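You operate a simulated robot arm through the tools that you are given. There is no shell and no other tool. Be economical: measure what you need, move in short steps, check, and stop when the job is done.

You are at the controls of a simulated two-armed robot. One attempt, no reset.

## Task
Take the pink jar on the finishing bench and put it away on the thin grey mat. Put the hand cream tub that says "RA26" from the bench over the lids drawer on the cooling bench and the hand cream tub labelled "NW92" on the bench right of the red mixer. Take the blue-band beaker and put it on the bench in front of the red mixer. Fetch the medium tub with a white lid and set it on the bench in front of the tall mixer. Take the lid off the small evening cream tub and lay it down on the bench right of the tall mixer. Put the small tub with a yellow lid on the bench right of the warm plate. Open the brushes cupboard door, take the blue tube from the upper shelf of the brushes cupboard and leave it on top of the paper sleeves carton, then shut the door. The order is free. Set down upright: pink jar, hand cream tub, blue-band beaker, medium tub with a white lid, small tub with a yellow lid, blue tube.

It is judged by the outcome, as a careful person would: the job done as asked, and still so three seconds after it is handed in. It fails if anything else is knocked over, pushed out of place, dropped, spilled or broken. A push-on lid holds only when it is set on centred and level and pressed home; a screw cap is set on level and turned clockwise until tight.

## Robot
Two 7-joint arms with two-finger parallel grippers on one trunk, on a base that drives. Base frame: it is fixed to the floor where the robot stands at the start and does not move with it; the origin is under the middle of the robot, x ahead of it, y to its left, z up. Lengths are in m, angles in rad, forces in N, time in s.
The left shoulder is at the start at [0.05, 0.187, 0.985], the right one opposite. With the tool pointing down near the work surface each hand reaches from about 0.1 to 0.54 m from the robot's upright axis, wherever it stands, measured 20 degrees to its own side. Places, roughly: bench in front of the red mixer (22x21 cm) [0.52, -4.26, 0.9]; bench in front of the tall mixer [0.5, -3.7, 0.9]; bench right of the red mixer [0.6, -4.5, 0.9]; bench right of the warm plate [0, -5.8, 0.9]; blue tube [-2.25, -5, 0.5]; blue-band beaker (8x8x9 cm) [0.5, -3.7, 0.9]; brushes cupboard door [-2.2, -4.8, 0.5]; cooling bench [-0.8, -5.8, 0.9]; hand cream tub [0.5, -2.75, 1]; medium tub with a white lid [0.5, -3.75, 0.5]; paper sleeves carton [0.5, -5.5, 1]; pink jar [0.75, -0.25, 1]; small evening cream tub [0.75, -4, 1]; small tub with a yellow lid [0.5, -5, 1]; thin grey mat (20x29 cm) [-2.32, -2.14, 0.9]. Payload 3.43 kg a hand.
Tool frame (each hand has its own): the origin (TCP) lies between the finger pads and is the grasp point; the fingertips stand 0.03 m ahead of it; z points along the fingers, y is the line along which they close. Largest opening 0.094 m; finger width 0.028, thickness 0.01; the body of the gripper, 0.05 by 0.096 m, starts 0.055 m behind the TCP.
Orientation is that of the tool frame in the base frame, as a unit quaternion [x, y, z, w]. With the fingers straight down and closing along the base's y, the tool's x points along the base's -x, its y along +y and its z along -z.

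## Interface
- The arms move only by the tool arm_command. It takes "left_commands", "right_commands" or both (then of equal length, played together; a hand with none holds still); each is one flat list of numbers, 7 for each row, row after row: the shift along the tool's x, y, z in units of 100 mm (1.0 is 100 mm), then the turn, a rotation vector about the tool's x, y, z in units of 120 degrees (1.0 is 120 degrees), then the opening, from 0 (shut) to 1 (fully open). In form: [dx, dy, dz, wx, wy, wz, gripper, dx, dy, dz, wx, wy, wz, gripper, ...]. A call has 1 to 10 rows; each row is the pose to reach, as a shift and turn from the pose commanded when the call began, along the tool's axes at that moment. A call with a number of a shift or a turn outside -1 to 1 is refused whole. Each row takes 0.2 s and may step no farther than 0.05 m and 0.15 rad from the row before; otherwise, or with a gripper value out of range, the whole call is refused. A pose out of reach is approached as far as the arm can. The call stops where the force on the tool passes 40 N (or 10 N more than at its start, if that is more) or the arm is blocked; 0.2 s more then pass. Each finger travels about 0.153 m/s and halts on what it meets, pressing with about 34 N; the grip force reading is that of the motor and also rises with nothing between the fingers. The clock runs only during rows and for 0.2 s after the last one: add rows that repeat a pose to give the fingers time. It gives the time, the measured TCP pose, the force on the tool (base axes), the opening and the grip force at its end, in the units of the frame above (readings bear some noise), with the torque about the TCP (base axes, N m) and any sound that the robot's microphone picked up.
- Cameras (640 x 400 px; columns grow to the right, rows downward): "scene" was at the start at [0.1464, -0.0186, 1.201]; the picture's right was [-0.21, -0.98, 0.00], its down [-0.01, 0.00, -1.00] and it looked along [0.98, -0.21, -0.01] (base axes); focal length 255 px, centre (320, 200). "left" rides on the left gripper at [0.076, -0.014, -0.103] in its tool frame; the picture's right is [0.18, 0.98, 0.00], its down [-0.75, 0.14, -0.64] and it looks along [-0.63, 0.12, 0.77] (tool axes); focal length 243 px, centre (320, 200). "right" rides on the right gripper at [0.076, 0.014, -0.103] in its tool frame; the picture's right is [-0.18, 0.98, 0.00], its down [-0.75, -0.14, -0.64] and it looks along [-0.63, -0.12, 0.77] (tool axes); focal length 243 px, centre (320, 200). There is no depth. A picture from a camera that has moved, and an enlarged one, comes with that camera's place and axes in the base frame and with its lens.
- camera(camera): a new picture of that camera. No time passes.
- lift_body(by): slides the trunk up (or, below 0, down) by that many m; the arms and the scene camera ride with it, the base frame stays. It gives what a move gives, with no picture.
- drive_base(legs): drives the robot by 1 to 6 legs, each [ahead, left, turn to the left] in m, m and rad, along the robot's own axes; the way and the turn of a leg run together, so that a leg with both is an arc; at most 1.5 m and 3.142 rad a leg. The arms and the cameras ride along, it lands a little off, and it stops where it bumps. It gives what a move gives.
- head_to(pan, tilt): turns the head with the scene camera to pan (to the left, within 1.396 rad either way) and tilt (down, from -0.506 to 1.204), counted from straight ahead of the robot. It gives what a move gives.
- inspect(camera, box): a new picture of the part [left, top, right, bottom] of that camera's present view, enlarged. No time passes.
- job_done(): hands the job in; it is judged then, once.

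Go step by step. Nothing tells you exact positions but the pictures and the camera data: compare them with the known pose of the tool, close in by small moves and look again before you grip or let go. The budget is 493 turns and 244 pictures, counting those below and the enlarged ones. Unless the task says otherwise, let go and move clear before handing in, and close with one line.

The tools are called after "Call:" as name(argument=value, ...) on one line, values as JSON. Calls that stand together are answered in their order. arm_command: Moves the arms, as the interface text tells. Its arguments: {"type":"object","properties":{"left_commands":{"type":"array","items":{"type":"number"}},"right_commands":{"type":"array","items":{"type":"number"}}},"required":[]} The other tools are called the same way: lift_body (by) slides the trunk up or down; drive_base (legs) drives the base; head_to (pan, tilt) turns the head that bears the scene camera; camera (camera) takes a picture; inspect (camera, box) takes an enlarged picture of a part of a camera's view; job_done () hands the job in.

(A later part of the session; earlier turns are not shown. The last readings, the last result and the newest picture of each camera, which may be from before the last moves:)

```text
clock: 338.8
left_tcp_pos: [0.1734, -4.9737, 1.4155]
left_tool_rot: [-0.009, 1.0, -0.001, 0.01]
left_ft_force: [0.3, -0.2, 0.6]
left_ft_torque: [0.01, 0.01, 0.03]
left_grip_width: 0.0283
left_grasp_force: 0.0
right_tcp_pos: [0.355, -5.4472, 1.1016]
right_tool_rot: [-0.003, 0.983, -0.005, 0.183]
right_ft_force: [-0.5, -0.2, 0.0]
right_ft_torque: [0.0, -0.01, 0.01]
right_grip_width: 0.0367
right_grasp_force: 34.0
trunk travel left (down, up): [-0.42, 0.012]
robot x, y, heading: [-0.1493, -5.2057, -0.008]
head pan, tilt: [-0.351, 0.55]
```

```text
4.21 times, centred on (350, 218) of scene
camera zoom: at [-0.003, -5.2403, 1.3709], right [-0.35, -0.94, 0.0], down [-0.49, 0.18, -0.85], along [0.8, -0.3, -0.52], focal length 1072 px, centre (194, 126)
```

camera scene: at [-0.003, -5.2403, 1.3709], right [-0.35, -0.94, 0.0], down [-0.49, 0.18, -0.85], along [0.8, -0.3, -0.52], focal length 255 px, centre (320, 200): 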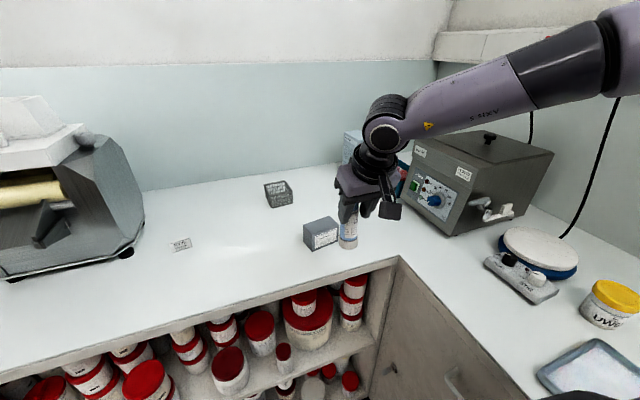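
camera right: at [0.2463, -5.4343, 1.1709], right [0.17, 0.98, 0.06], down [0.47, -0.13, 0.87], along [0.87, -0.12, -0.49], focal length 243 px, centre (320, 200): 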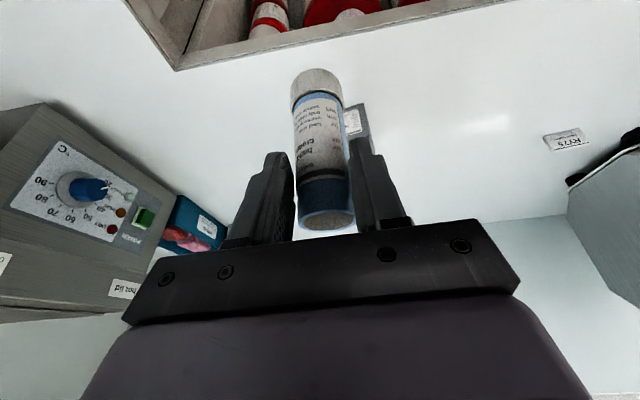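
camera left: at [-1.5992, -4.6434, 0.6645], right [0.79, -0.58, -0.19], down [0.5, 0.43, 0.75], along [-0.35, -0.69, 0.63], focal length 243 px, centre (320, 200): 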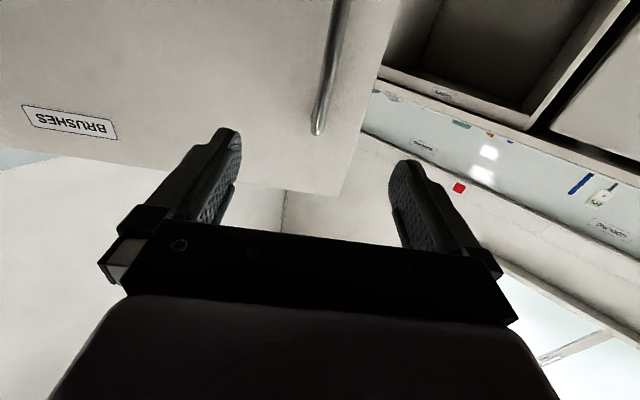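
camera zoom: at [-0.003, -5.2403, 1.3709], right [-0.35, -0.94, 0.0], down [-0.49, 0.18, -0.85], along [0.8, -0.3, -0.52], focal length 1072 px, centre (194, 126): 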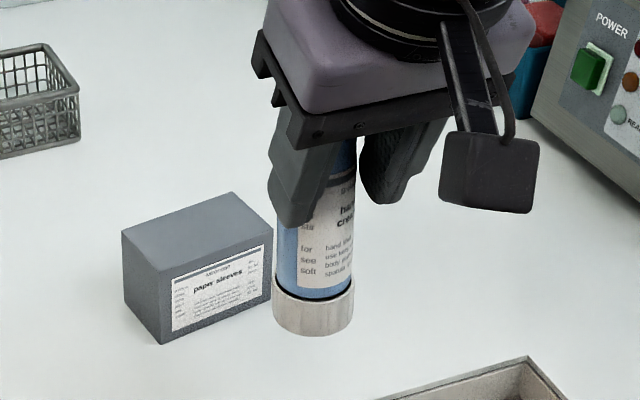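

Call:
drive_base(legs=[[0.137, 0.014, 0.008]])

Call:
camera(camera="right")

Call:
inspect(camera="scene", box=[290, 170, 450, 300])

```text
clock: 340.1
left_tcp_pos: [0.3092, -4.957, 1.4151]
left_tool_rot: [-0.014, 1.0, -0.002, 0.009]
left_ft_force: [0.6, 0.3, 0.4]
left_ft_torque: [0.01, 0.0, 0.0]
left_grip_width: 0.0283
left_grasp_force: 0.1
right_tcp_pos: [0.4953, -5.4297, 1.1023]
right_tool_rot: [-0.008, 0.983, -0.005, 0.183]
right_ft_force: [0.7, 0.6, 0.4]
right_ft_torque: [0.0, 0.01, 0.0]
right_grip_width: 0.0364
right_grasp_force: 33.7
trunk travel left (down, up): [-0.42, 0.012]
robot x, y, heading: [-0.0078, -5.1967, 0.003]
head pan, tilt: [-0.351, 0.55]
```

```text
122 pictures are left
camera right: at [0.3876, -5.4171, 1.1706], right [0.16, 0.99, 0.06], down [0.47, -0.12, 0.87], along [0.87, -0.11, -0.49], focal length 243 px, centre (320, 200)
```

right: 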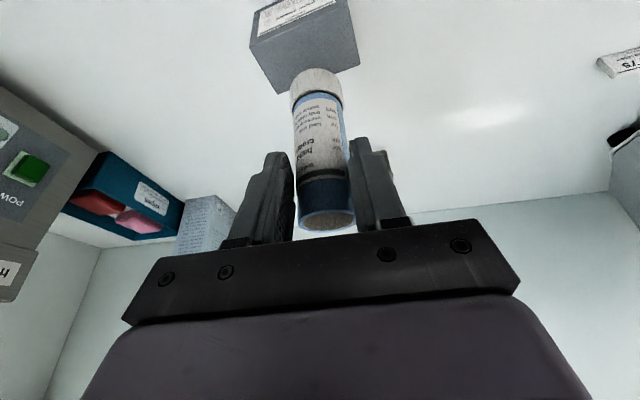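

```text
3.08 times, centred on (370, 235) of scene
camera zoom: at [0.1365, -5.2258, 1.3708], right [-0.34, -0.94, 0.0], down [-0.49, 0.18, -0.85], along [0.8, -0.29, -0.52], focal length 783 px, centre (166, 92)
```

zoom: 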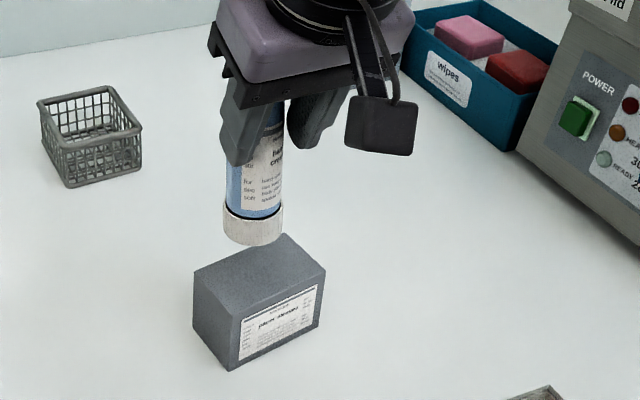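

Call:
arm_command(right_commands=[0.03, -0.07, 0, 0, 0, 0, 0.25, 0.08, -0.07, 0.14, 0, 0, 0, 0.25, 0.14, -0.07, 0.27, 0, 0, 0, 0.25, 0.14, -0.07, 0.27, 0, 0, 0, 0.25])

Call:
inspect(camera="scene", box=[310, 190, 430, 290])

Call:
camera(camera="right")

```text
clock: 341.1
left_tcp_pos: [0.3085, -4.9572, 1.4158]
left_tool_rot: [-0.014, 1.0, -0.002, 0.01]
left_ft_force: [0.0, -0.5, 0.2]
left_ft_torque: [0.0, 0.02, 0.0]
left_grip_width: 0.0284
left_grasp_force: 0.0
right_tcp_pos: [0.4914, -5.437, 1.0721]
right_tool_rot: [-0.008, 0.983, -0.004, 0.184]
right_ft_force: [0.6, 0.4, -0.7]
right_ft_torque: [-0.01, -0.01, 0.01]
right_grip_width: 0.0367
right_grasp_force: 33.8
trunk travel left (down, up): [-0.42, 0.012]
robot x, y, heading: [-0.0066, -5.1958, 0.001]
head pan, tilt: [-0.351, 0.55]
```

```text
4.00 times, centred on (370, 240) of scene
camera zoom: at [0.1356, -5.2258, 1.371], right [-0.34, -0.94, 0.0], down [-0.49, 0.18, -0.85], along [0.8, -0.29, -0.52], focal length 1018 px, centre (120, 40)
```

zoom: 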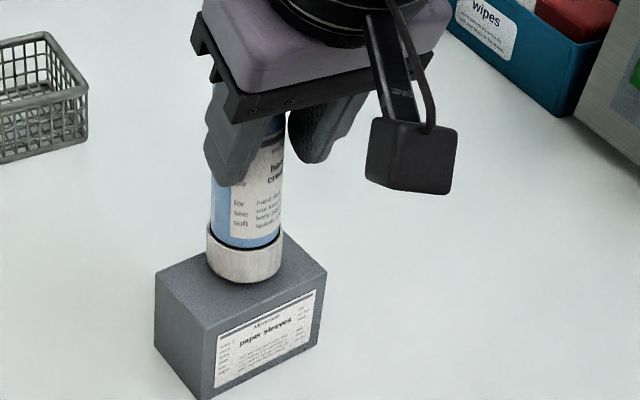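

```text
119 pictures are left
camera right: at [0.3831, -5.4245, 1.1404], right [0.16, 0.99, 0.06], down [0.47, -0.12, 0.87], along [0.87, -0.11, -0.49], focal length 243 px, centre (320, 200)
```

right: 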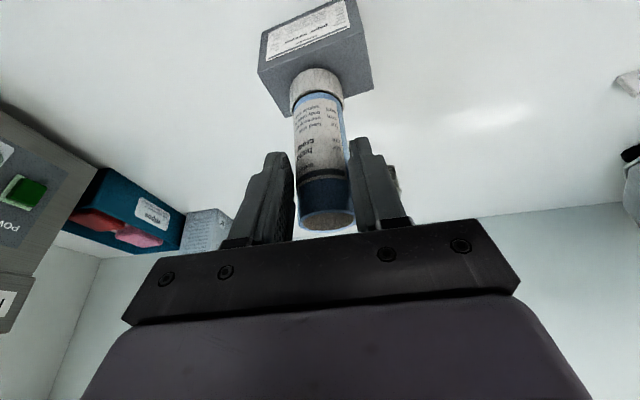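

Call:
arm_command(right_commands=[0.014, 0, 0.037, 0, 0, 0, 0.25, 0.022, 0, 0.056, 0, 0, 0, 0.25, 0.029, 0, 0.075, 0, 0, 0, 0.25])

```text
clock: 341.9
left_tcp_pos: [0.3068, -4.9574, 1.4165]
left_tool_rot: [-0.014, 1.0, -0.001, 0.011]
left_ft_force: [0.4, 0.0, -0.3]
left_ft_torque: [-0.01, -0.01, 0.05]
left_grip_width: 0.0284
left_grasp_force: 0.1
right_tcp_pos: [0.4923, -5.4364, 1.0673]
right_tool_rot: [-0.008, 0.982, -0.003, 0.188]
right_ft_force: [-0.5, -1.5, 14.6]
right_ft_torque: [-0.1, -0.59, -0.03]
right_grip_width: 0.0363
right_grasp_force: 34.4
trunk travel left (down, up): [-0.42, 0.012]
robot x, y, heading: [-0.0053, -5.1965, 0.002]
head pan, tilt: [-0.351, 0.55]
```

Call:
arm_command(right_commands=[-0.014, 0, -0.037, 0, 0, 0, 0.25, -0.014, 0, -0.037, 0, -0.03, 0, 0.25, -0.014, 0, -0.037, 0, -0.03, 0, 0.25])

Call:
inspect(camera="scene", box=[330, 200, 410, 270])

```text
clock: 342.7
left_tcp_pos: [0.3086, -4.9571, 1.4147]
left_tool_rot: [-0.013, 1.0, -0.002, 0.01]
left_ft_force: [-0.1, 0.7, -0.4]
left_ft_torque: [-0.01, -0.01, 0.02]
left_grip_width: 0.0279
left_grasp_force: 0.0
right_tcp_pos: [0.4908, -5.4377, 1.0686]
right_tool_rot: [-0.009, 0.977, -0.004, 0.213]
right_ft_force: [0.1, -0.2, -0.6]
right_ft_torque: [-0.04, 0.0, 0.02]
right_grip_width: 0.0367
right_grasp_force: 34.2
trunk travel left (down, up): [-0.42, 0.012]
robot x, y, heading: [-0.0091, -5.1966, 0.002]
head pan, tilt: [-0.351, 0.55]
```

```text
5.71 times, centred on (370, 235) of scene
camera zoom: at [0.1356, -5.2258, 1.3708], right [-0.34, -0.94, 0.0], down [-0.49, 0.18, -0.85], along [0.8, -0.29, -0.52], focal length 1455 px, centre (34, 0)
```

zoom: 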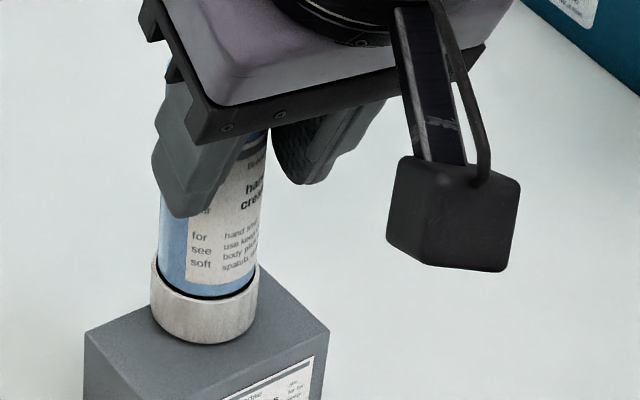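

Call:
arm_command(right_commands=[0.006, 0, 0.014, 0, 0, 0, 0.25, 0.012, 0, 0.027, 0, 0, 0, 0.25])

```text
clock: 343.3
left_tcp_pos: [0.3089, -4.957, 1.4149]
left_tool_rot: [-0.014, 1.0, -0.002, 0.01]
left_ft_force: [-1.1, 0.5, -0.7]
left_ft_torque: [0.01, 0.03, -0.04]
left_grip_width: 0.0286
left_grasp_force: 0.1
right_tcp_pos: [0.4912, -5.4373, 1.0653]
right_tool_rot: [-0.009, 0.977, -0.004, 0.214]
right_ft_force: [-0.3, -0.9, 0.9]
right_ft_torque: [-0.01, 0.04, -0.03]
right_grip_width: 0.0365
right_grasp_force: 34.2
trunk travel left (down, up): [-0.42, 0.012]
robot x, y, heading: [-0.0097, -5.1954, 0.001]
head pan, tilt: [-0.351, 0.55]
```

Call:
arm_command(right_commands=[0.006, 0, 0.014, 0, 0, 0, 0.25, 0.008, 0, 0.018, 0, 0, 0, 0.25])

```text
clock: 343.9
left_tcp_pos: [0.3071, -4.9574, 1.4154]
left_tool_rot: [-0.013, 1.0, -0.002, 0.008]
left_ft_force: [-0.2, -0.6, 0.2]
left_ft_torque: [0.0, -0.02, -0.01]
left_grip_width: 0.028
left_grasp_force: 0.1
right_tcp_pos: [0.4924, -5.4362, 1.0659]
right_tool_rot: [-0.009, 0.976, -0.004, 0.217]
right_ft_force: [0.3, -0.5, 12.4]
right_ft_torque: [0.04, -0.19, -0.04]
right_grip_width: 0.0363
right_grasp_force: 34.0
trunk travel left (down, up): [-0.42, 0.012]
robot x, y, heading: [-0.0053, -5.1957, 0.003]
head pan, tilt: [-0.351, 0.55]
```

Call:
arm_command(right_commands=[0, 0, 0, 0, 0, 0, 0.45, 0, 0, 0, 0, 0, 0, 0.55, 0, 0, 0, 0, 0, 0, 0.65, 0, 0, 0, 0, 0, 0, 0.65])

Call:
inspect(camera="scene", box=[310, 180, 430, 290])

```text
clock: 344.9
left_tcp_pos: [0.3078, -4.9564, 1.4159]
left_tool_rot: [-0.014, 1.0, -0.001, 0.01]
left_ft_force: [0.1, 0.6, 1.0]
left_ft_torque: [-0.01, 0.0, -0.03]
left_grip_width: 0.0283
left_grasp_force: 0.1
right_tcp_pos: [0.4918, -5.4392, 1.0642]
right_tool_rot: [-0.009, 0.977, -0.003, 0.214]
right_ft_force: [0.0, 0.3, 0.1]
right_ft_torque: [0.02, 0.0, 0.05]
right_grip_width: 0.0613
right_grasp_force: 0.2
trunk travel left (down, up): [-0.42, 0.012]
robot x, y, heading: [-0.0087, -5.1944, 0.003]
head pan, tilt: [-0.351, 0.55]
```

```text
3.64 times, centred on (370, 235) of scene
camera zoom: at [0.1356, -5.2259, 1.3709], right [-0.34, -0.94, 0.0], down [-0.49, 0.18, -0.85], along [0.8, -0.29, -0.52], focal length 926 px, centre (138, 73)
```

zoom: 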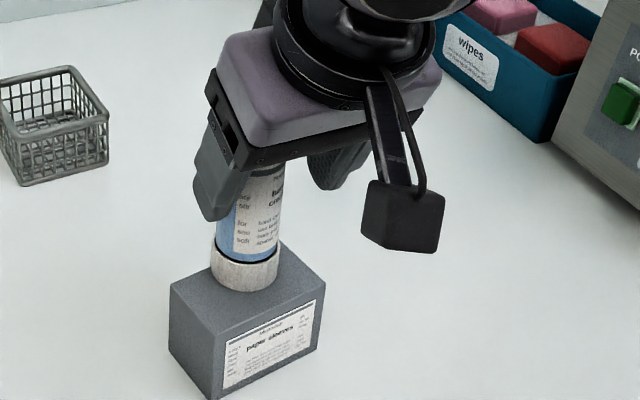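

Tube stands on the carton; now I draw the hand back up and away along its own axis.

Call:
arm_command(right_commands=[0, 0, -0.25, 0, 0, 0, 0.65, 0, 0, -0.5, 0, 0, 0, 0.65, 0, 0, -0.75, 0, 0, 0, 0.65, 0, 0, -1, 0, 0, 0, 0.65])

Call:
camera(camera="scene")

```text
clock: 345.9
left_tcp_pos: [0.3078, -4.957, 1.4161]
left_tool_rot: [-0.014, 1.0, -0.001, 0.01]
left_ft_force: [-0.1, 0.3, -0.4]
left_ft_torque: [0.02, -0.03, 0.0]
left_grip_width: 0.0283
left_grasp_force: 0.0
right_tcp_pos: [0.4483, -5.4396, 1.1549]
right_tool_rot: [-0.008, 0.976, -0.004, 0.215]
right_ft_force: [0.2, 0.7, 0.2]
right_ft_torque: [0.01, -0.01, -0.03]
right_grip_width: 0.061
right_grasp_force: 0.0
trunk travel left (down, up): [-0.42, 0.012]
robot x, y, heading: [-0.0086, -5.1962, 0.003]
head pan, tilt: [-0.351, 0.55]
```

```text
116 pictures are left
camera scene: at [0.1352, -5.2259, 1.371], right [-0.34, -0.94, 0.0], down [-0.49, 0.18, -0.85], along [0.8, -0.29, -0.52], focal length 255 px, centre (320, 200)
```

scene: 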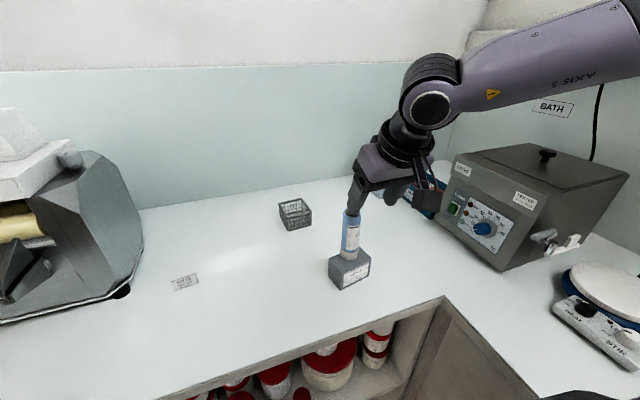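

Call:
drive_base(legs=[[-0.5, 0, 0], [0, 1.3, 0]])

Call:
head_to(pan=0, tilt=0.5)

Call:
camera(camera="scene")

```text
clock: 360.1
left_tcp_pos: [-0.2241, -3.6495, 1.4156]
left_tool_rot: [-0.023, 1.0, 0.0, 0.01]
left_ft_force: [0.3, -0.4, 0.3]
left_ft_torque: [0.02, 0.01, 0.0]
left_grip_width: 0.0281
left_grasp_force: 0.1
right_tcp_pos: [-0.0737, -4.1285, 1.1555]
right_tool_rot: [-0.018, 0.976, -0.002, 0.215]
right_ft_force: [0.3, 0.5, 0.2]
right_ft_torque: [0.01, 0.0, 0.01]
right_grip_width: 0.0612
right_grasp_force: 0.1
trunk travel left (down, up): [-0.42, 0.012]
robot x, y, heading: [-0.5374, -3.8931, 0.023]
head pan, tilt: [-0.351, 0.55]
```

```text
clock: 361.0
left_tcp_pos: [-0.2247, -3.6503, 1.4159]
left_tool_rot: [-0.023, 1.0, 0.0, 0.01]
left_ft_force: [0.0, -0.5, 0.1]
left_ft_torque: [0.03, 0.02, 0.0]
left_grip_width: 0.0281
left_grasp_force: 0.1
right_tcp_pos: [-0.0743, -4.1285, 1.1542]
right_tool_rot: [-0.018, 0.977, -0.002, 0.215]
right_ft_force: [0.4, -0.5, 0.1]
right_ft_torque: [-0.02, 0.02, -0.01]
right_grip_width: 0.0612
right_grasp_force: 0.0
trunk travel left (down, up): [-0.42, 0.012]
robot x, y, heading: [-0.5335, -3.8925, 0.015]
head pan, tilt: [0.0, 0.499]
```

```text
115 pictures are left
camera scene: at [-0.3861, -3.8907, 1.3755], right [0.02, -1.0, 0.0], down [-0.48, -0.01, -0.88], along [0.88, 0.02, -0.48], focal length 255 px, centre (320, 200)
```

scene: 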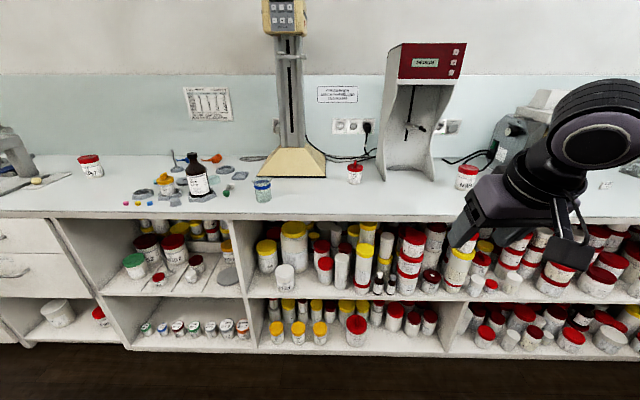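

Call:
inspect(camera="scene", box=[130, 140, 410, 215])

Call:
inspect(camera="scene", box=[230, 210, 430, 360])

```text
2.29 times, centred on (270, 178) of scene
camera zoom: at [-0.3861, -3.8907, 1.3755], right [0.02, -1.0, 0.0], down [-0.48, -0.01, -0.88], along [0.88, 0.02, -0.48], focal length 582 px, centre (434, 251)
```

zoom: 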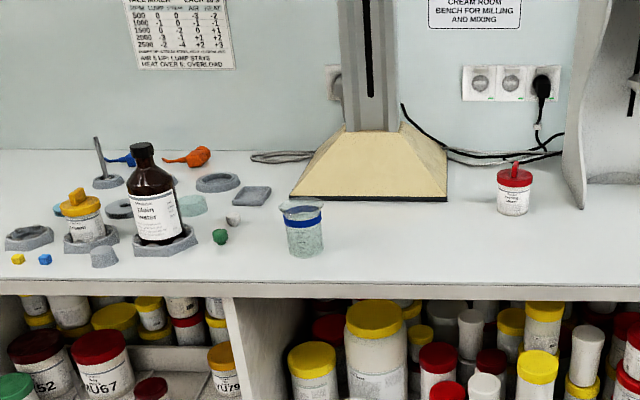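

```text
2.67 times, centred on (330, 285) of scene
camera zoom: at [-0.3861, -3.8907, 1.3755], right [0.02, -1.0, 0.0], down [-0.48, -0.01, -0.88], along [0.88, 0.02, -0.48], focal length 679 px, centre (293, -27)
```

zoom: 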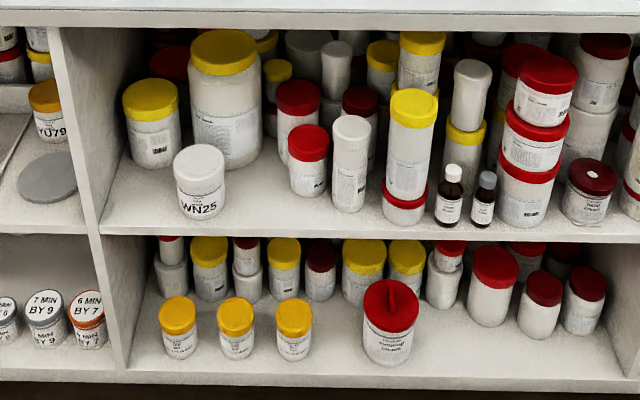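

Call:
lift_body(by=-0.07)

Call:
arm_command(right_commands=[0, 0, 0, 0, 0.07, 0, 1, 0, 0, 0, 0, 0.14, 0, 1, 0, 0, 0, 0, 0.208, 0, 1, 0, 0, 0, 0, 0.208, 0, 1])

Call:
drive_base(legs=[[0.52, 0.38, -0.015]])

Call:
camera(camera="right")

Call:
camera(camera="scene")

```text
clock: 362.1
left_tcp_pos: [-0.2246, -3.6493, 1.3444]
left_tool_rot: [-0.024, 1.0, -0.002, 0.01]
left_ft_force: [-0.1, 0.2, 0.1]
left_ft_torque: [0.04, 0.03, 0.03]
left_grip_width: 0.0283
left_grasp_force: 0.0
right_tcp_pos: [-0.074, -4.1288, 1.0841]
right_tool_rot: [-0.019, 0.977, -0.002, 0.214]
right_ft_force: [-0.7, 0.5, 0.4]
right_ft_torque: [0.01, -0.04, -0.01]
right_grip_width: 0.0609
right_grasp_force: 0.1
trunk travel left (down, up): [-0.35, 0.082]
robot x, y, heading: [-0.5359, -3.8954, 0.018]
head pan, tilt: [0.0, 0.499]
```

```text
clock: 363.1
left_tcp_pos: [-0.2239, -3.6494, 1.3453]
left_tool_rot: [-0.023, 1.0, -0.001, 0.01]
left_ft_force: [-1.2, -0.1, -0.5]
left_ft_torque: [0.0, -0.02, -0.02]
left_grip_width: 0.0281
left_grasp_force: 0.1
right_tcp_pos: [-0.0743, -4.1274, 1.0841]
right_tool_rot: [-0.018, 1.0, -0.005, -0.003]
right_ft_force: [-0.2, -0.7, 0.3]
right_ft_torque: [-0.04, -0.04, 0.03]
right_grip_width: 0.0941
right_grasp_force: 0.1
trunk travel left (down, up): [-0.35, 0.082]
robot x, y, heading: [-0.5361, -3.8976, 0.023]
head pan, tilt: [0.0, 0.499]
```

```text
clock: 367.0
left_tcp_pos: [0.2911, -3.2676, 1.344]
left_tool_rot: [-0.015, 1.0, -0.001, 0.01]
left_ft_force: [0.3, -1.0, -0.6]
left_ft_torque: [0.02, 0.0, 0.0]
left_grip_width: 0.0283
left_grasp_force: 0.1
right_tcp_pos: [0.433, -3.749, 1.0834]
right_tool_rot: [-0.009, 1.0, -0.005, -0.002]
right_ft_force: [-0.1, 0.1, -0.1]
right_ft_torque: [0.01, 0.0, -0.05]
right_grip_width: 0.094
right_grasp_force: 0.2
trunk travel left (down, up): [-0.35, 0.082]
robot x, y, heading: [-0.0248, -3.5103, 0.003]
head pan, tilt: [0.0, 0.499]
```

```text
112 pictures are left
camera right: at [0.3578, -3.7347, 1.1871], right [0.17, 0.99, -0.01], down [0.76, -0.12, 0.64], along [0.63, -0.12, -0.77], focal length 243 px, centre (320, 200)
```

right: 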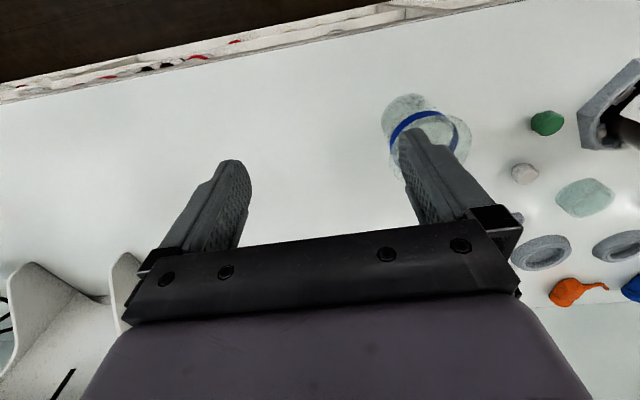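

```text
111 pictures are left
camera scene: at [0.1264, -3.5055, 1.3055], right [0.0, -1.0, 0.0], down [-0.48, 0.0, -0.88], along [0.88, 0.0, -0.48], focal length 255 px, centre (320, 200)
```

scene: 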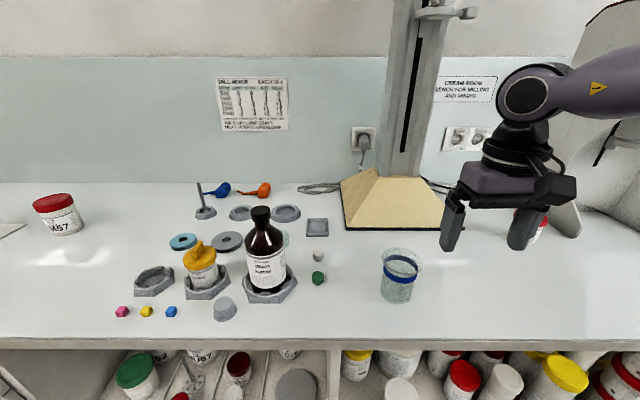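

Call:
inspect(camera="scene", box=[360, 230, 440, 310])

Call:
inspect(camera="right", box=[350, 70, 510, 190])

```text
5.00 times, centred on (400, 270) of scene
camera zoom: at [0.1264, -3.5055, 1.3055], right [0.0, -1.0, 0.0], down [-0.48, 0.0, -0.88], along [0.88, 0.0, -0.48], focal length 1273 px, centre (-80, -150)
```

zoom: 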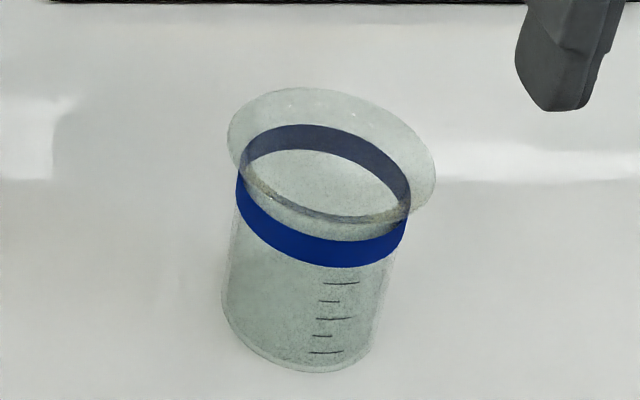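

```text
3.33 times, centred on (430, 130) of right
camera zoom: at [0.3578, -3.7347, 1.1871], right [0.17, 0.99, -0.01], down [0.76, -0.12, 0.64], along [0.63, -0.12, -0.77], focal length 809 px, centre (-47, 433)
```

zoom: 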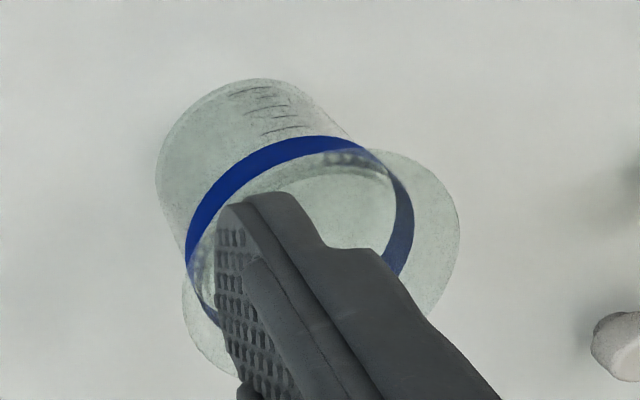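

Call:
drive_base(legs=[[0.06, 0, 0]])

Call:
arm_command(right_commands=[0.05, 0.3, 0, 0, 0, 0, 1, 0.1, 0.6, 0.1, 0, 0, 0, 1, 0.13, 0.93, 0.3, 0, 0, 0, 1, 0.13, 0.93, 0.5, 0, 0, 0, 1, 0.13, 0.93, 0.5, 0, 0, 0, 1])

Call:
camera(camera="right")

```text
clock: 367.9
left_tcp_pos: [0.3535, -3.2676, 1.345]
left_tool_rot: [-0.015, 1.0, -0.002, 0.01]
left_ft_force: [0.4, -0.4, 0.1]
left_ft_torque: [-0.01, 0.04, -0.01]
left_grip_width: 0.0282
left_grasp_force: 0.2
right_tcp_pos: [0.4956, -3.7488, 1.0834]
right_tool_rot: [-0.009, 1.0, -0.006, -0.003]
right_ft_force: [0.5, -0.2, -0.4]
right_ft_torque: [-0.02, -0.01, -0.04]
right_grip_width: 0.094
right_grasp_force: 0.1
trunk travel left (down, up): [-0.35, 0.082]
robot x, y, heading: [0.0363, -3.5072, 0.006]
head pan, tilt: [0.0, 0.499]
```

```text
clock: 369.1
left_tcp_pos: [0.3534, -3.2675, 1.3454]
left_tool_rot: [-0.014, 1.0, -0.001, 0.01]
left_ft_force: [-0.2, -0.9, -0.3]
left_ft_torque: [0.0, 0.03, 0.0]
left_grip_width: 0.0282
left_grasp_force: 0.2
right_tcp_pos: [0.4789, -3.6594, 1.0347]
right_tool_rot: [-0.009, 1.0, -0.005, -0.002]
right_ft_force: [0.7, 0.1, -1.3]
right_ft_torque: [-0.01, -0.03, -0.01]
right_grip_width: 0.094
right_grasp_force: 0.0
trunk travel left (down, up): [-0.35, 0.082]
robot x, y, heading: [0.04, -3.5081, 0.001]
head pan, tilt: [0.0, 0.499]
```

```text
108 pictures are left
camera right: at [0.4028, -3.6457, 1.1365], right [0.17, 0.99, -0.01], down [0.76, -0.12, 0.64], along [0.63, -0.12, -0.77], focal length 243 px, centre (320, 200)
```

right: 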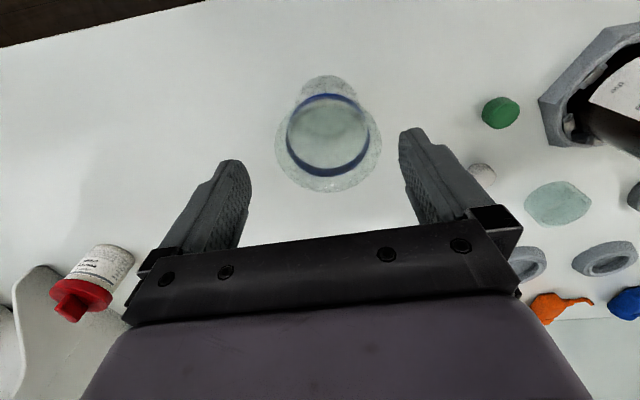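

Call:
arm_command(right_commands=[0, 0.04, 0.2, 0, 0, 0, 1, 0, 0.04, 0.5, 0, 0, 0, 1, 0, 0.04, 0.75, 0, 0, 0, 1, 0, 0.04, 0.75, 0, 0, 0, 0.6, 0, 0.04, 0.75, 0, 0, 0, 0.6, 0, 0.04, 0.75, 0, 0, 0, 0.5])

Call:
camera(camera="right")

Call:
inspect(camera="scene", box=[340, 210, 470, 320])

```text
clock: 370.5
left_tcp_pos: [0.3525, -3.2664, 1.3446]
left_tool_rot: [-0.015, 1.0, -0.003, 0.01]
left_ft_force: [-0.1, 0.4, -0.2]
left_ft_torque: [-0.01, 0.01, -0.01]
left_grip_width: 0.0284
left_grasp_force: 0.1
right_tcp_pos: [0.4711, -3.668, 0.9633]
right_tool_rot: [-0.009, 1.0, -0.005, -0.001]
right_ft_force: [0.1, 0.4, 5.0]
right_ft_torque: [-0.14, 0.04, 0.02]
right_grip_width: 0.0774
right_grasp_force: 33.9
right hand out of reach, approached as far as the arm can: row 1, 2, 3, 4, 5, 6
trunk travel left (down, up): [-0.35, 0.082]
robot x, y, heading: [0.0355, -3.5069, -0.002]
head pan, tilt: [0.0, 0.499]
```

```text
107 pictures are left
camera right: at [0.3949, -3.6538, 1.0656], right [0.17, 0.99, -0.01], down [0.76, -0.12, 0.64], along [0.63, -0.12, -0.77], focal length 243 px, centre (320, 200)
```

right: 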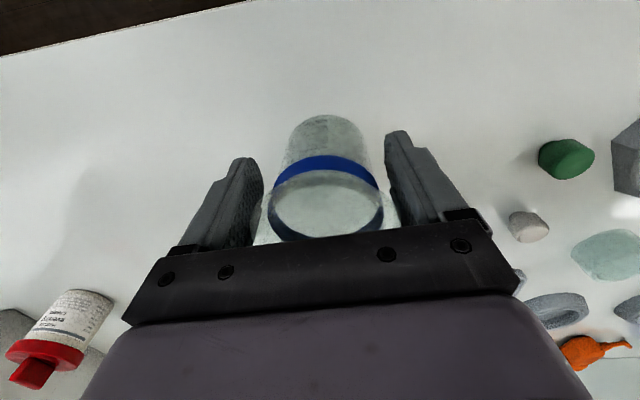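

```text
3.64 times, centred on (405, 265) of scene
camera zoom: at [0.1871, -3.5052, 1.3056], right [0.0, -1.0, 0.0], down [-0.48, 0.0, -0.88], along [0.88, 0.0, -0.48], focal length 926 px, centre (11, -36)
```

zoom: 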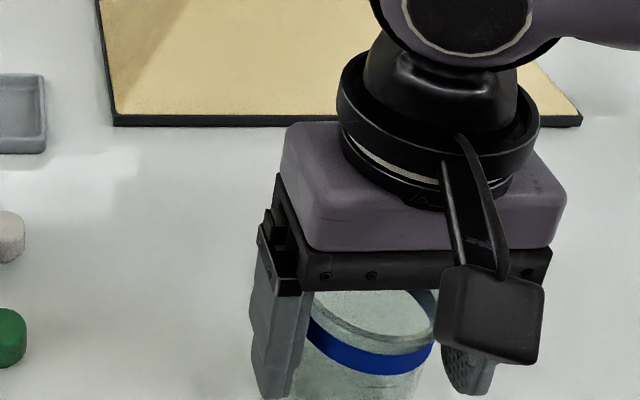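

Call:
arm_command(right_commands=[0, 0, -0.3, 0, 0, 0, 0.5, 0, 0, -0.6, 0, 0, 0, 0.5, 0, 0, -0.9, 0, 0, 0, 0.5, 0, 0, -0.9, 0, 0, 0, 0.5])

Call:
drive_base(legs=[[-0.1, -0.3, 0], [0, -0.29, 0], [0.13, 0, 0]])

Call:
head_to(pan=-0.2, tilt=0.6)

Call:
camera(camera="scene")

Call:
camera(camera="right")

```text
clock: 371.5
left_tcp_pos: [0.353, -3.2669, 1.3459]
left_tool_rot: [-0.014, 1.0, -0.001, 0.009]
left_ft_force: [-0.4, -0.2, -0.3]
left_ft_torque: [0.0, -0.02, 0.01]
left_grip_width: 0.0281
left_grasp_force: 0.1
right_tcp_pos: [0.4731, -3.6651, 1.0513]
right_tool_rot: [-0.009, 1.0, -0.005, -0.002]
right_ft_force: [0.1, 1.5, -0.6]
right_ft_torque: [-0.04, 0.0, 0.0]
right_grip_width: 0.0774
right_grasp_force: 34.0
trunk travel left (down, up): [-0.35, 0.082]
robot x, y, heading: [0.0397, -3.5045, 0.005]
head pan, tilt: [0.0, 0.499]
```

```text
clock: 378.4
left_tcp_pos: [0.3915, -3.8646, 1.3456]
left_tool_rot: [-0.014, 1.0, -0.001, 0.009]
left_ft_force: [1.2, -0.7, -0.4]
left_ft_torque: [0.02, 0.02, -0.05]
left_grip_width: 0.0283
left_grasp_force: 0.1
right_tcp_pos: [0.5093, -4.2619, 1.0516]
right_tool_rot: [-0.009, 1.0, -0.006, -0.002]
right_ft_force: [-0.1, 0.8, -0.4]
right_ft_torque: [-0.01, 0.02, 0.0]
right_grip_width: 0.0774
right_grasp_force: 33.8
trunk travel left (down, up): [-0.35, 0.082]
robot x, y, heading: [0.0745, -4.1031, 0.004]
head pan, tilt: [0.0, 0.499]
```

```text
clock: 379.2
left_tcp_pos: [0.3905, -3.8644, 1.3454]
left_tool_rot: [-0.014, 1.0, 0.0, 0.009]
left_ft_force: [-0.3, 0.4, 0.7]
left_ft_torque: [0.03, 0.02, -0.04]
left_grip_width: 0.028
left_grasp_force: 0.0
right_tcp_pos: [0.5093, -4.2627, 1.0511]
right_tool_rot: [-0.008, 1.0, -0.006, -0.002]
right_ft_force: [0.9, 0.9, -0.9]
right_ft_torque: [0.02, 0.04, 0.03]
right_grip_width: 0.0774
right_grasp_force: 33.7
trunk travel left (down, up): [-0.35, 0.082]
robot x, y, heading: [0.0725, -4.1027, -0.0]
head pan, tilt: [-0.201, 0.6]
```

```text
105 pictures are left
camera scene: at [0.2203, -4.1202, 1.2965], right [-0.2, -0.98, 0.0], down [-0.55, 0.11, -0.83], along [0.81, -0.16, -0.56], focal length 255 px, centre (320, 200)
```

scene: 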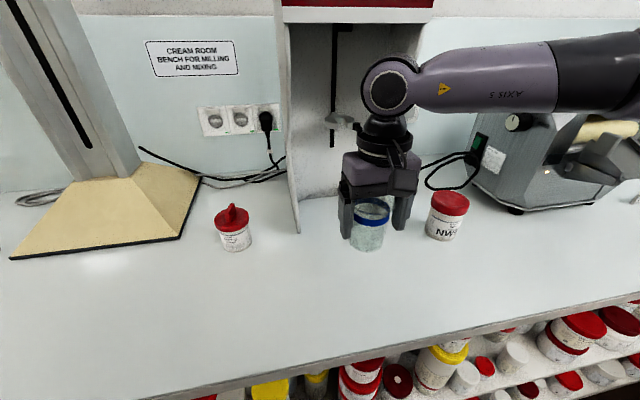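

```text
104 pictures are left
camera right: at [0.4331, -4.2492, 1.1546], right [0.17, 0.99, -0.01], down [0.76, -0.12, 0.64], along [0.63, -0.12, -0.77], focal length 243 px, centre (320, 200)
```

right: 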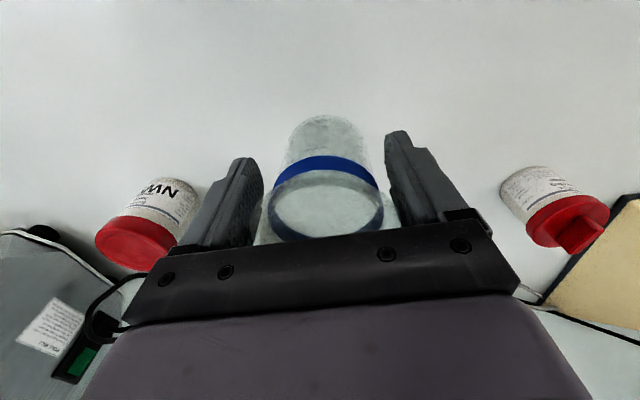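

Call:
arm_command(right_commands=[0, 0, 0.3, 0, 0, 0, 0.5, 0, 0, 0.6, 0, 0, 0, 0.5, 0, 0, 0.83, 0, 0, 0, 0.5, 0, 0, 0.86, 0, 0, 0, 0.5])

Call:
arm_command(right_commands=[0, 0, 0.01, 0, 0, 0, 0.5, 0, 0, 0.02, 0, 0, 0, 0.5])

```text
clock: 380.2
left_tcp_pos: [0.391, -3.8643, 1.3451]
left_tool_rot: [-0.014, 1.0, -0.001, 0.01]
left_ft_force: [0.1, -0.1, -0.1]
left_ft_torque: [0.0, 0.02, 0.01]
left_grip_width: 0.0283
left_grasp_force: 0.1
right_tcp_pos: [0.5082, -4.2639, 0.9666]
right_tool_rot: [-0.009, 1.0, -0.005, 0.0]
right_ft_force: [-0.1, 0.2, -1.2]
right_ft_torque: [-0.02, 0.02, 0.0]
right_grip_width: 0.077
right_grasp_force: 33.5
trunk travel left (down, up): [-0.35, 0.082]
robot x, y, heading: [0.0727, -4.1023, 0.004]
head pan, tilt: [-0.201, 0.6]
```

```text
clock: 380.8
left_tcp_pos: [0.3899, -3.8654, 1.3449]
left_tool_rot: [-0.013, 1.0, -0.001, 0.009]
left_ft_force: [0.1, 0.4, 0.4]
left_ft_torque: [0.04, -0.02, 0.05]
left_grip_width: 0.0283
left_grasp_force: 0.0
right_tcp_pos: [0.5084, -4.2643, 0.9637]
right_tool_rot: [-0.009, 1.0, -0.005, 0.0]
right_ft_force: [-0.4, -0.1, -0.9]
right_ft_torque: [0.0, -0.01, -0.01]
right_grip_width: 0.0774
right_grasp_force: 34.2
trunk travel left (down, up): [-0.35, 0.082]
robot x, y, heading: [0.0743, -4.1018, 0.001]
head pan, tilt: [-0.201, 0.6]
```

Call:
arm_command(right_commands=[0, 0, 0.01, 0, 0, 0, 0.5, 0, 0, 0.02, 0, 0, 0, 0.5, 0, 0, 0.03, 0, 0, 0, 0.5])

```text
clock: 381.6
left_tcp_pos: [0.389, -3.8643, 1.3458]
left_tool_rot: [-0.013, 1.0, -0.002, 0.01]
left_ft_force: [-0.8, 0.3, 0.5]
left_ft_torque: [-0.02, 0.02, 0.0]
left_grip_width: 0.0283
left_grasp_force: 0.0
right_tcp_pos: [0.509, -4.2647, 0.963]
right_tool_rot: [-0.008, 1.0, -0.003, 0.002]
right_ft_force: [0.2, 0.1, 13.6]
right_ft_torque: [-0.33, 0.01, 0.06]
right_grip_width: 0.0772
right_grasp_force: 33.3
trunk travel left (down, up): [-0.35, 0.082]
robot x, y, heading: [0.0756, -4.1018, 0.005]
head pan, tilt: [-0.201, 0.6]
```

Call:
arm_command(right_commands=[0, 0, -0.015, 0, 0, 0, 0.9, 0, 0, -0.015, 0, 0, 0, 1, 0, 0, -0.015, 0, 0, 0, 1, 0, 0, -0.4, 0, 0, 0, 1, 0, 0, -0.8, 0, 0, 0, 1, 0, 0, -1, 0, 0, 0, 1])

Call:
camera(camera="right")

Call:
inspect(camera="scene", box=[200, 170, 280, 270])

```text
clock: 383.0
left_tcp_pos: [0.39, -3.8643, 1.3459]
left_tool_rot: [-0.013, 1.0, -0.001, 0.009]
left_ft_force: [0.2, -0.3, -0.1]
left_ft_torque: [0.0, 0.0, -0.01]
left_grip_width: 0.0282
left_grasp_force: 0.0
right_tcp_pos: [0.5095, -4.2615, 1.0606]
right_tool_rot: [-0.008, 1.0, -0.006, -0.002]
right_ft_force: [-0.4, -1.0, 0.4]
right_ft_torque: [0.0, -0.04, -0.01]
right_grip_width: 0.0943
right_grasp_force: 0.0
trunk travel left (down, up): [-0.35, 0.082]
robot x, y, heading: [0.074, -4.1032, 0.003]
head pan, tilt: [-0.201, 0.6]
```

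```text
103 pictures are left
camera right: at [0.4327, -4.2477, 1.1638], right [0.17, 0.99, -0.01], down [0.76, -0.12, 0.64], along [0.63, -0.12, -0.77], focal length 243 px, centre (320, 200)
```

right: 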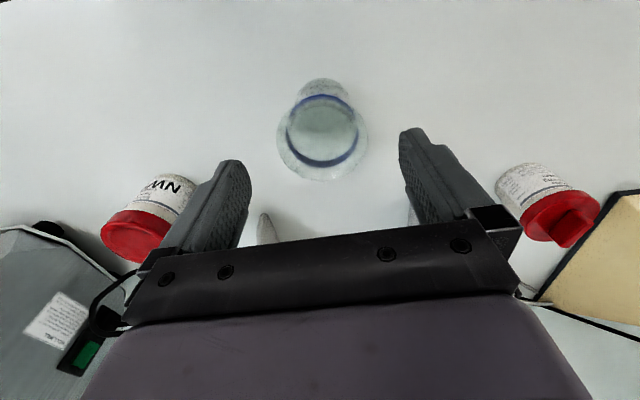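

```text
4.00 times, centred on (240, 220) of scene
camera zoom: at [0.2202, -4.1202, 1.2964], right [-0.2, -0.98, 0.0], down [-0.55, 0.11, -0.83], along [0.81, -0.16, -0.56], focal length 1018 px, centre (640, 120)
```

zoom: 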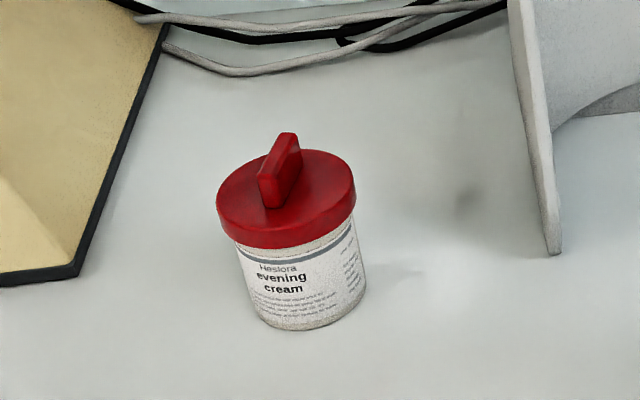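

Call:
arm_command(right_commands=[0, 0, -0.4, 0, 0, 0, 0.6, 0, 0, -0.4, 0, 0, 0, 0.6])

Call:
drive_base(legs=[[0, 0.15, 0], [0, 0, 0.6]])

Call:
camera(camera="right")

Call:
camera(camera="scene")

```text
clock: 383.6
left_tcp_pos: [0.3909, -3.8645, 1.3459]
left_tool_rot: [-0.015, 1.0, -0.001, 0.01]
left_ft_force: [0.2, 0.1, -0.4]
left_ft_torque: [0.0, 0.0, -0.02]
left_grip_width: 0.0282
left_grasp_force: 0.1
right_tcp_pos: [0.5099, -4.261, 1.1011]
right_tool_rot: [-0.008, 1.0, -0.005, -0.003]
right_ft_force: [0.1, 0.7, 0.4]
right_ft_torque: [0.01, 0.02, 0.02]
right_grip_width: 0.0564
right_grasp_force: 0.1
trunk travel left (down, up): [-0.35, 0.082]
robot x, y, heading: [0.0747, -4.1047, 0.001]
head pan, tilt: [-0.201, 0.6]
```

```text
clock: 387.2
left_tcp_pos: [0.2022, -3.5783, 1.3448]
left_tool_rot: [-0.307, 0.952, 0.002, 0.009]
left_ft_force: [0.1, 0.8, 0.3]
left_ft_torque: [0.0, 0.01, 0.02]
left_grip_width: 0.0282
left_grasp_force: 0.0
right_tcp_pos: [0.5235, -3.8379, 1.1023]
right_tool_rot: [-0.301, 0.953, -0.006, 0.0]
right_ft_force: [0.3, 0.0, 0.7]
right_ft_torque: [0.01, -0.01, 0.0]
right_grip_width: 0.0564
right_grasp_force: 0.0
trunk travel left (down, up): [-0.35, 0.082]
robot x, y, heading: [0.0755, -3.9481, 0.597]
head pan, tilt: [-0.201, 0.6]
```

```text
101 pictures are left
camera right: at [0.4519, -3.8694, 1.2044], right [-0.41, 0.91, -0.01], down [0.7, 0.32, 0.64], along [0.59, 0.26, -0.77], focal length 243 px, centre (320, 200)
```

right: 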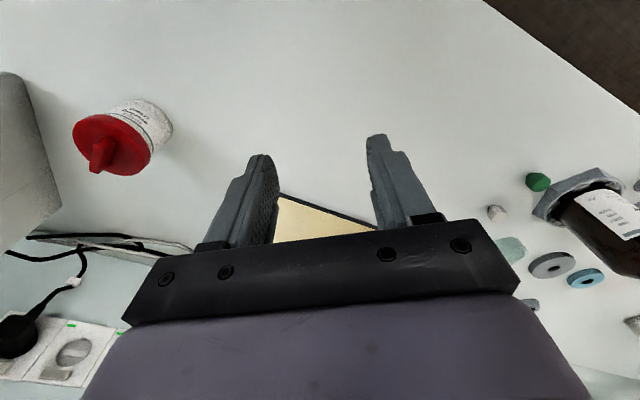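

```text
100 pictures are left
camera scene: at [0.2044, -3.8842, 1.2964], right [0.39, -0.92, 0.0], down [-0.52, -0.22, -0.83], along [0.76, 0.32, -0.56], focal length 255 px, centre (320, 200)
```

scene: 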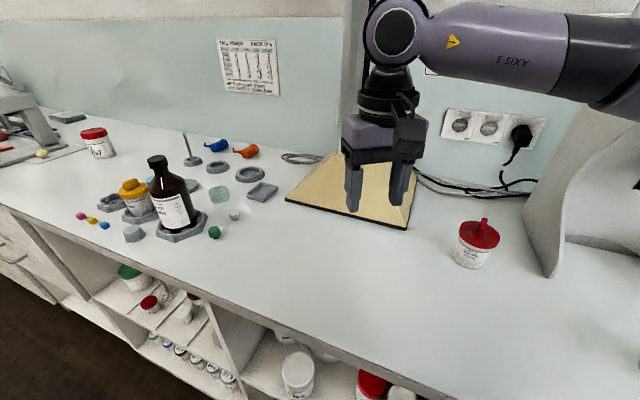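

Call:
arm_command(right_commands=[0, -0.4, 0, 0, 0, 0, 0.6, 0, -0.8, 0, 0, 0, 0, 0.6, 0, -1, 0, 0, 0, 0.07, 0.6, 0, -1, 0, 0, 0, 0.14, 0.6])

Call:
camera(camera="right")

```text
clock: 388.2
left_tcp_pos: [0.2023, -3.5769, 1.3454]
left_tool_rot: [-0.307, 0.952, 0.002, 0.01]
left_ft_force: [-0.5, 0.2, 0.5]
left_ft_torque: [0.04, 0.02, -0.01]
left_grip_width: 0.0282
left_grasp_force: 0.1
right_tcp_pos: [0.5797, -3.9196, 1.1032]
right_tool_rot: [-0.158, 0.987, -0.005, 0.0]
right_ft_force: [1.0, -0.7, 0.1]
right_ft_torque: [0.03, 0.01, 0.02]
right_grip_width: 0.0565
right_grasp_force: 0.0
trunk travel left (down, up): [-0.35, 0.082]
robot x, y, heading: [0.0733, -3.9535, 0.598]
head pan, tilt: [-0.201, 0.6]
```

```text
99 pictures are left
camera right: at [0.5033, -3.929, 1.2054], right [-0.13, 0.99, -0.01], down [0.76, 0.11, 0.64], along [0.64, 0.08, -0.77], focal length 243 px, centre (320, 200)
```

right: 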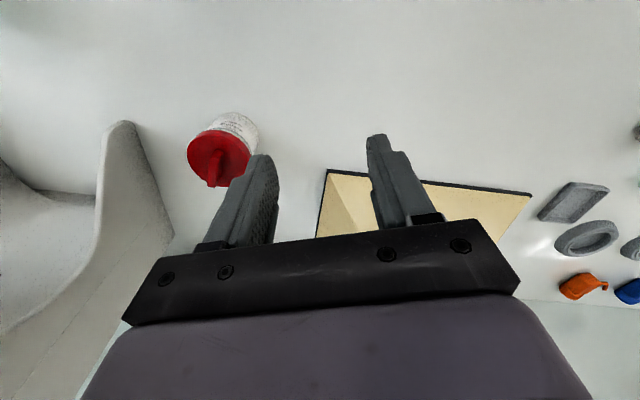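

Call:
inspect(camera="right", box=[170, 100, 290, 200])

```text
4.00 times, centred on (230, 150) of right
camera zoom: at [0.5033, -3.929, 1.2054], right [-0.13, 0.99, -0.01], down [0.76, 0.11, 0.64], along [0.64, 0.08, -0.77], focal length 970 px, centre (680, 400)
```

zoom: 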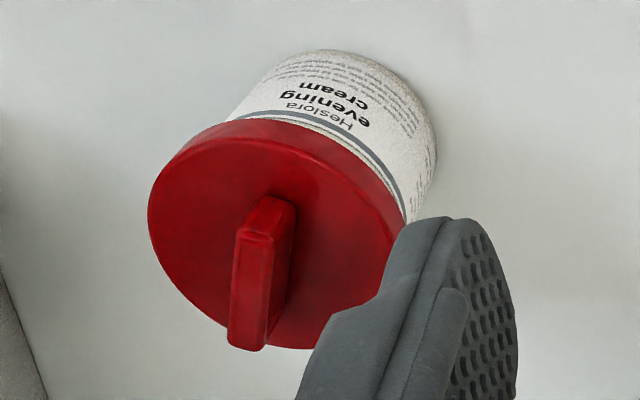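

Call:
arm_command(right_commands=[-0.1, -0.27, 0, 0, 0, 0.064, 0.6, -0.2, -0.54, 0, 0, 0, 0.128, 0.6, -0.3, -0.8, 0, 0, 0, 0.192, 0.6, -0.39, -1, 0, 0, 0, 0.256, 0.6, -0.39, -1, 0, 0, 0, 0.256, 0.6])

Call:
camera(camera="right")

```text
clock: 389.4
left_tcp_pos: [0.202, -3.5766, 1.3451]
left_tool_rot: [-0.307, 0.952, 0.002, 0.009]
left_ft_force: [0.1, -0.4, 0.0]
left_ft_torque: [-0.02, -0.01, 0.02]
left_grip_width: 0.0282
left_grasp_force: 0.0
right_tcp_pos: [0.6494, -4.0042, 1.1038]
right_tool_rot: [0.11, 0.994, -0.005, 0.003]
right_ft_force: [0.4, 0.8, -0.2]
right_ft_torque: [0.0, 0.01, -0.03]
right_grip_width: 0.0564
right_grasp_force: 0.0
trunk travel left (down, up): [-0.35, 0.082]
robot x, y, heading: [0.0706, -3.9517, 0.603]
head pan, tilt: [-0.201, 0.6]
```

```text
97 pictures are left
camera right: at [0.5782, -3.9723, 1.2059], right [0.39, 0.92, -0.01], down [0.7, -0.29, 0.65], along [0.59, -0.26, -0.76], focal length 243 px, centre (320, 200)
```

right: 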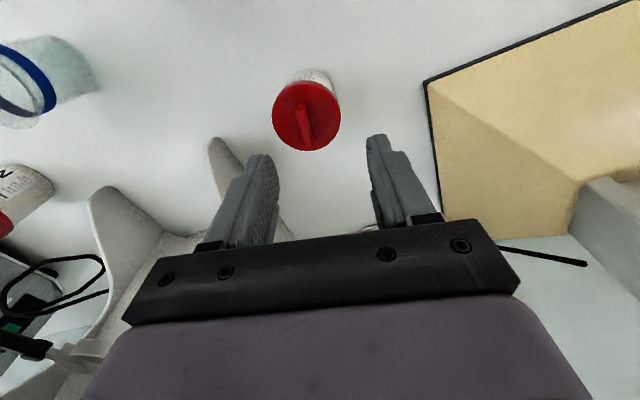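

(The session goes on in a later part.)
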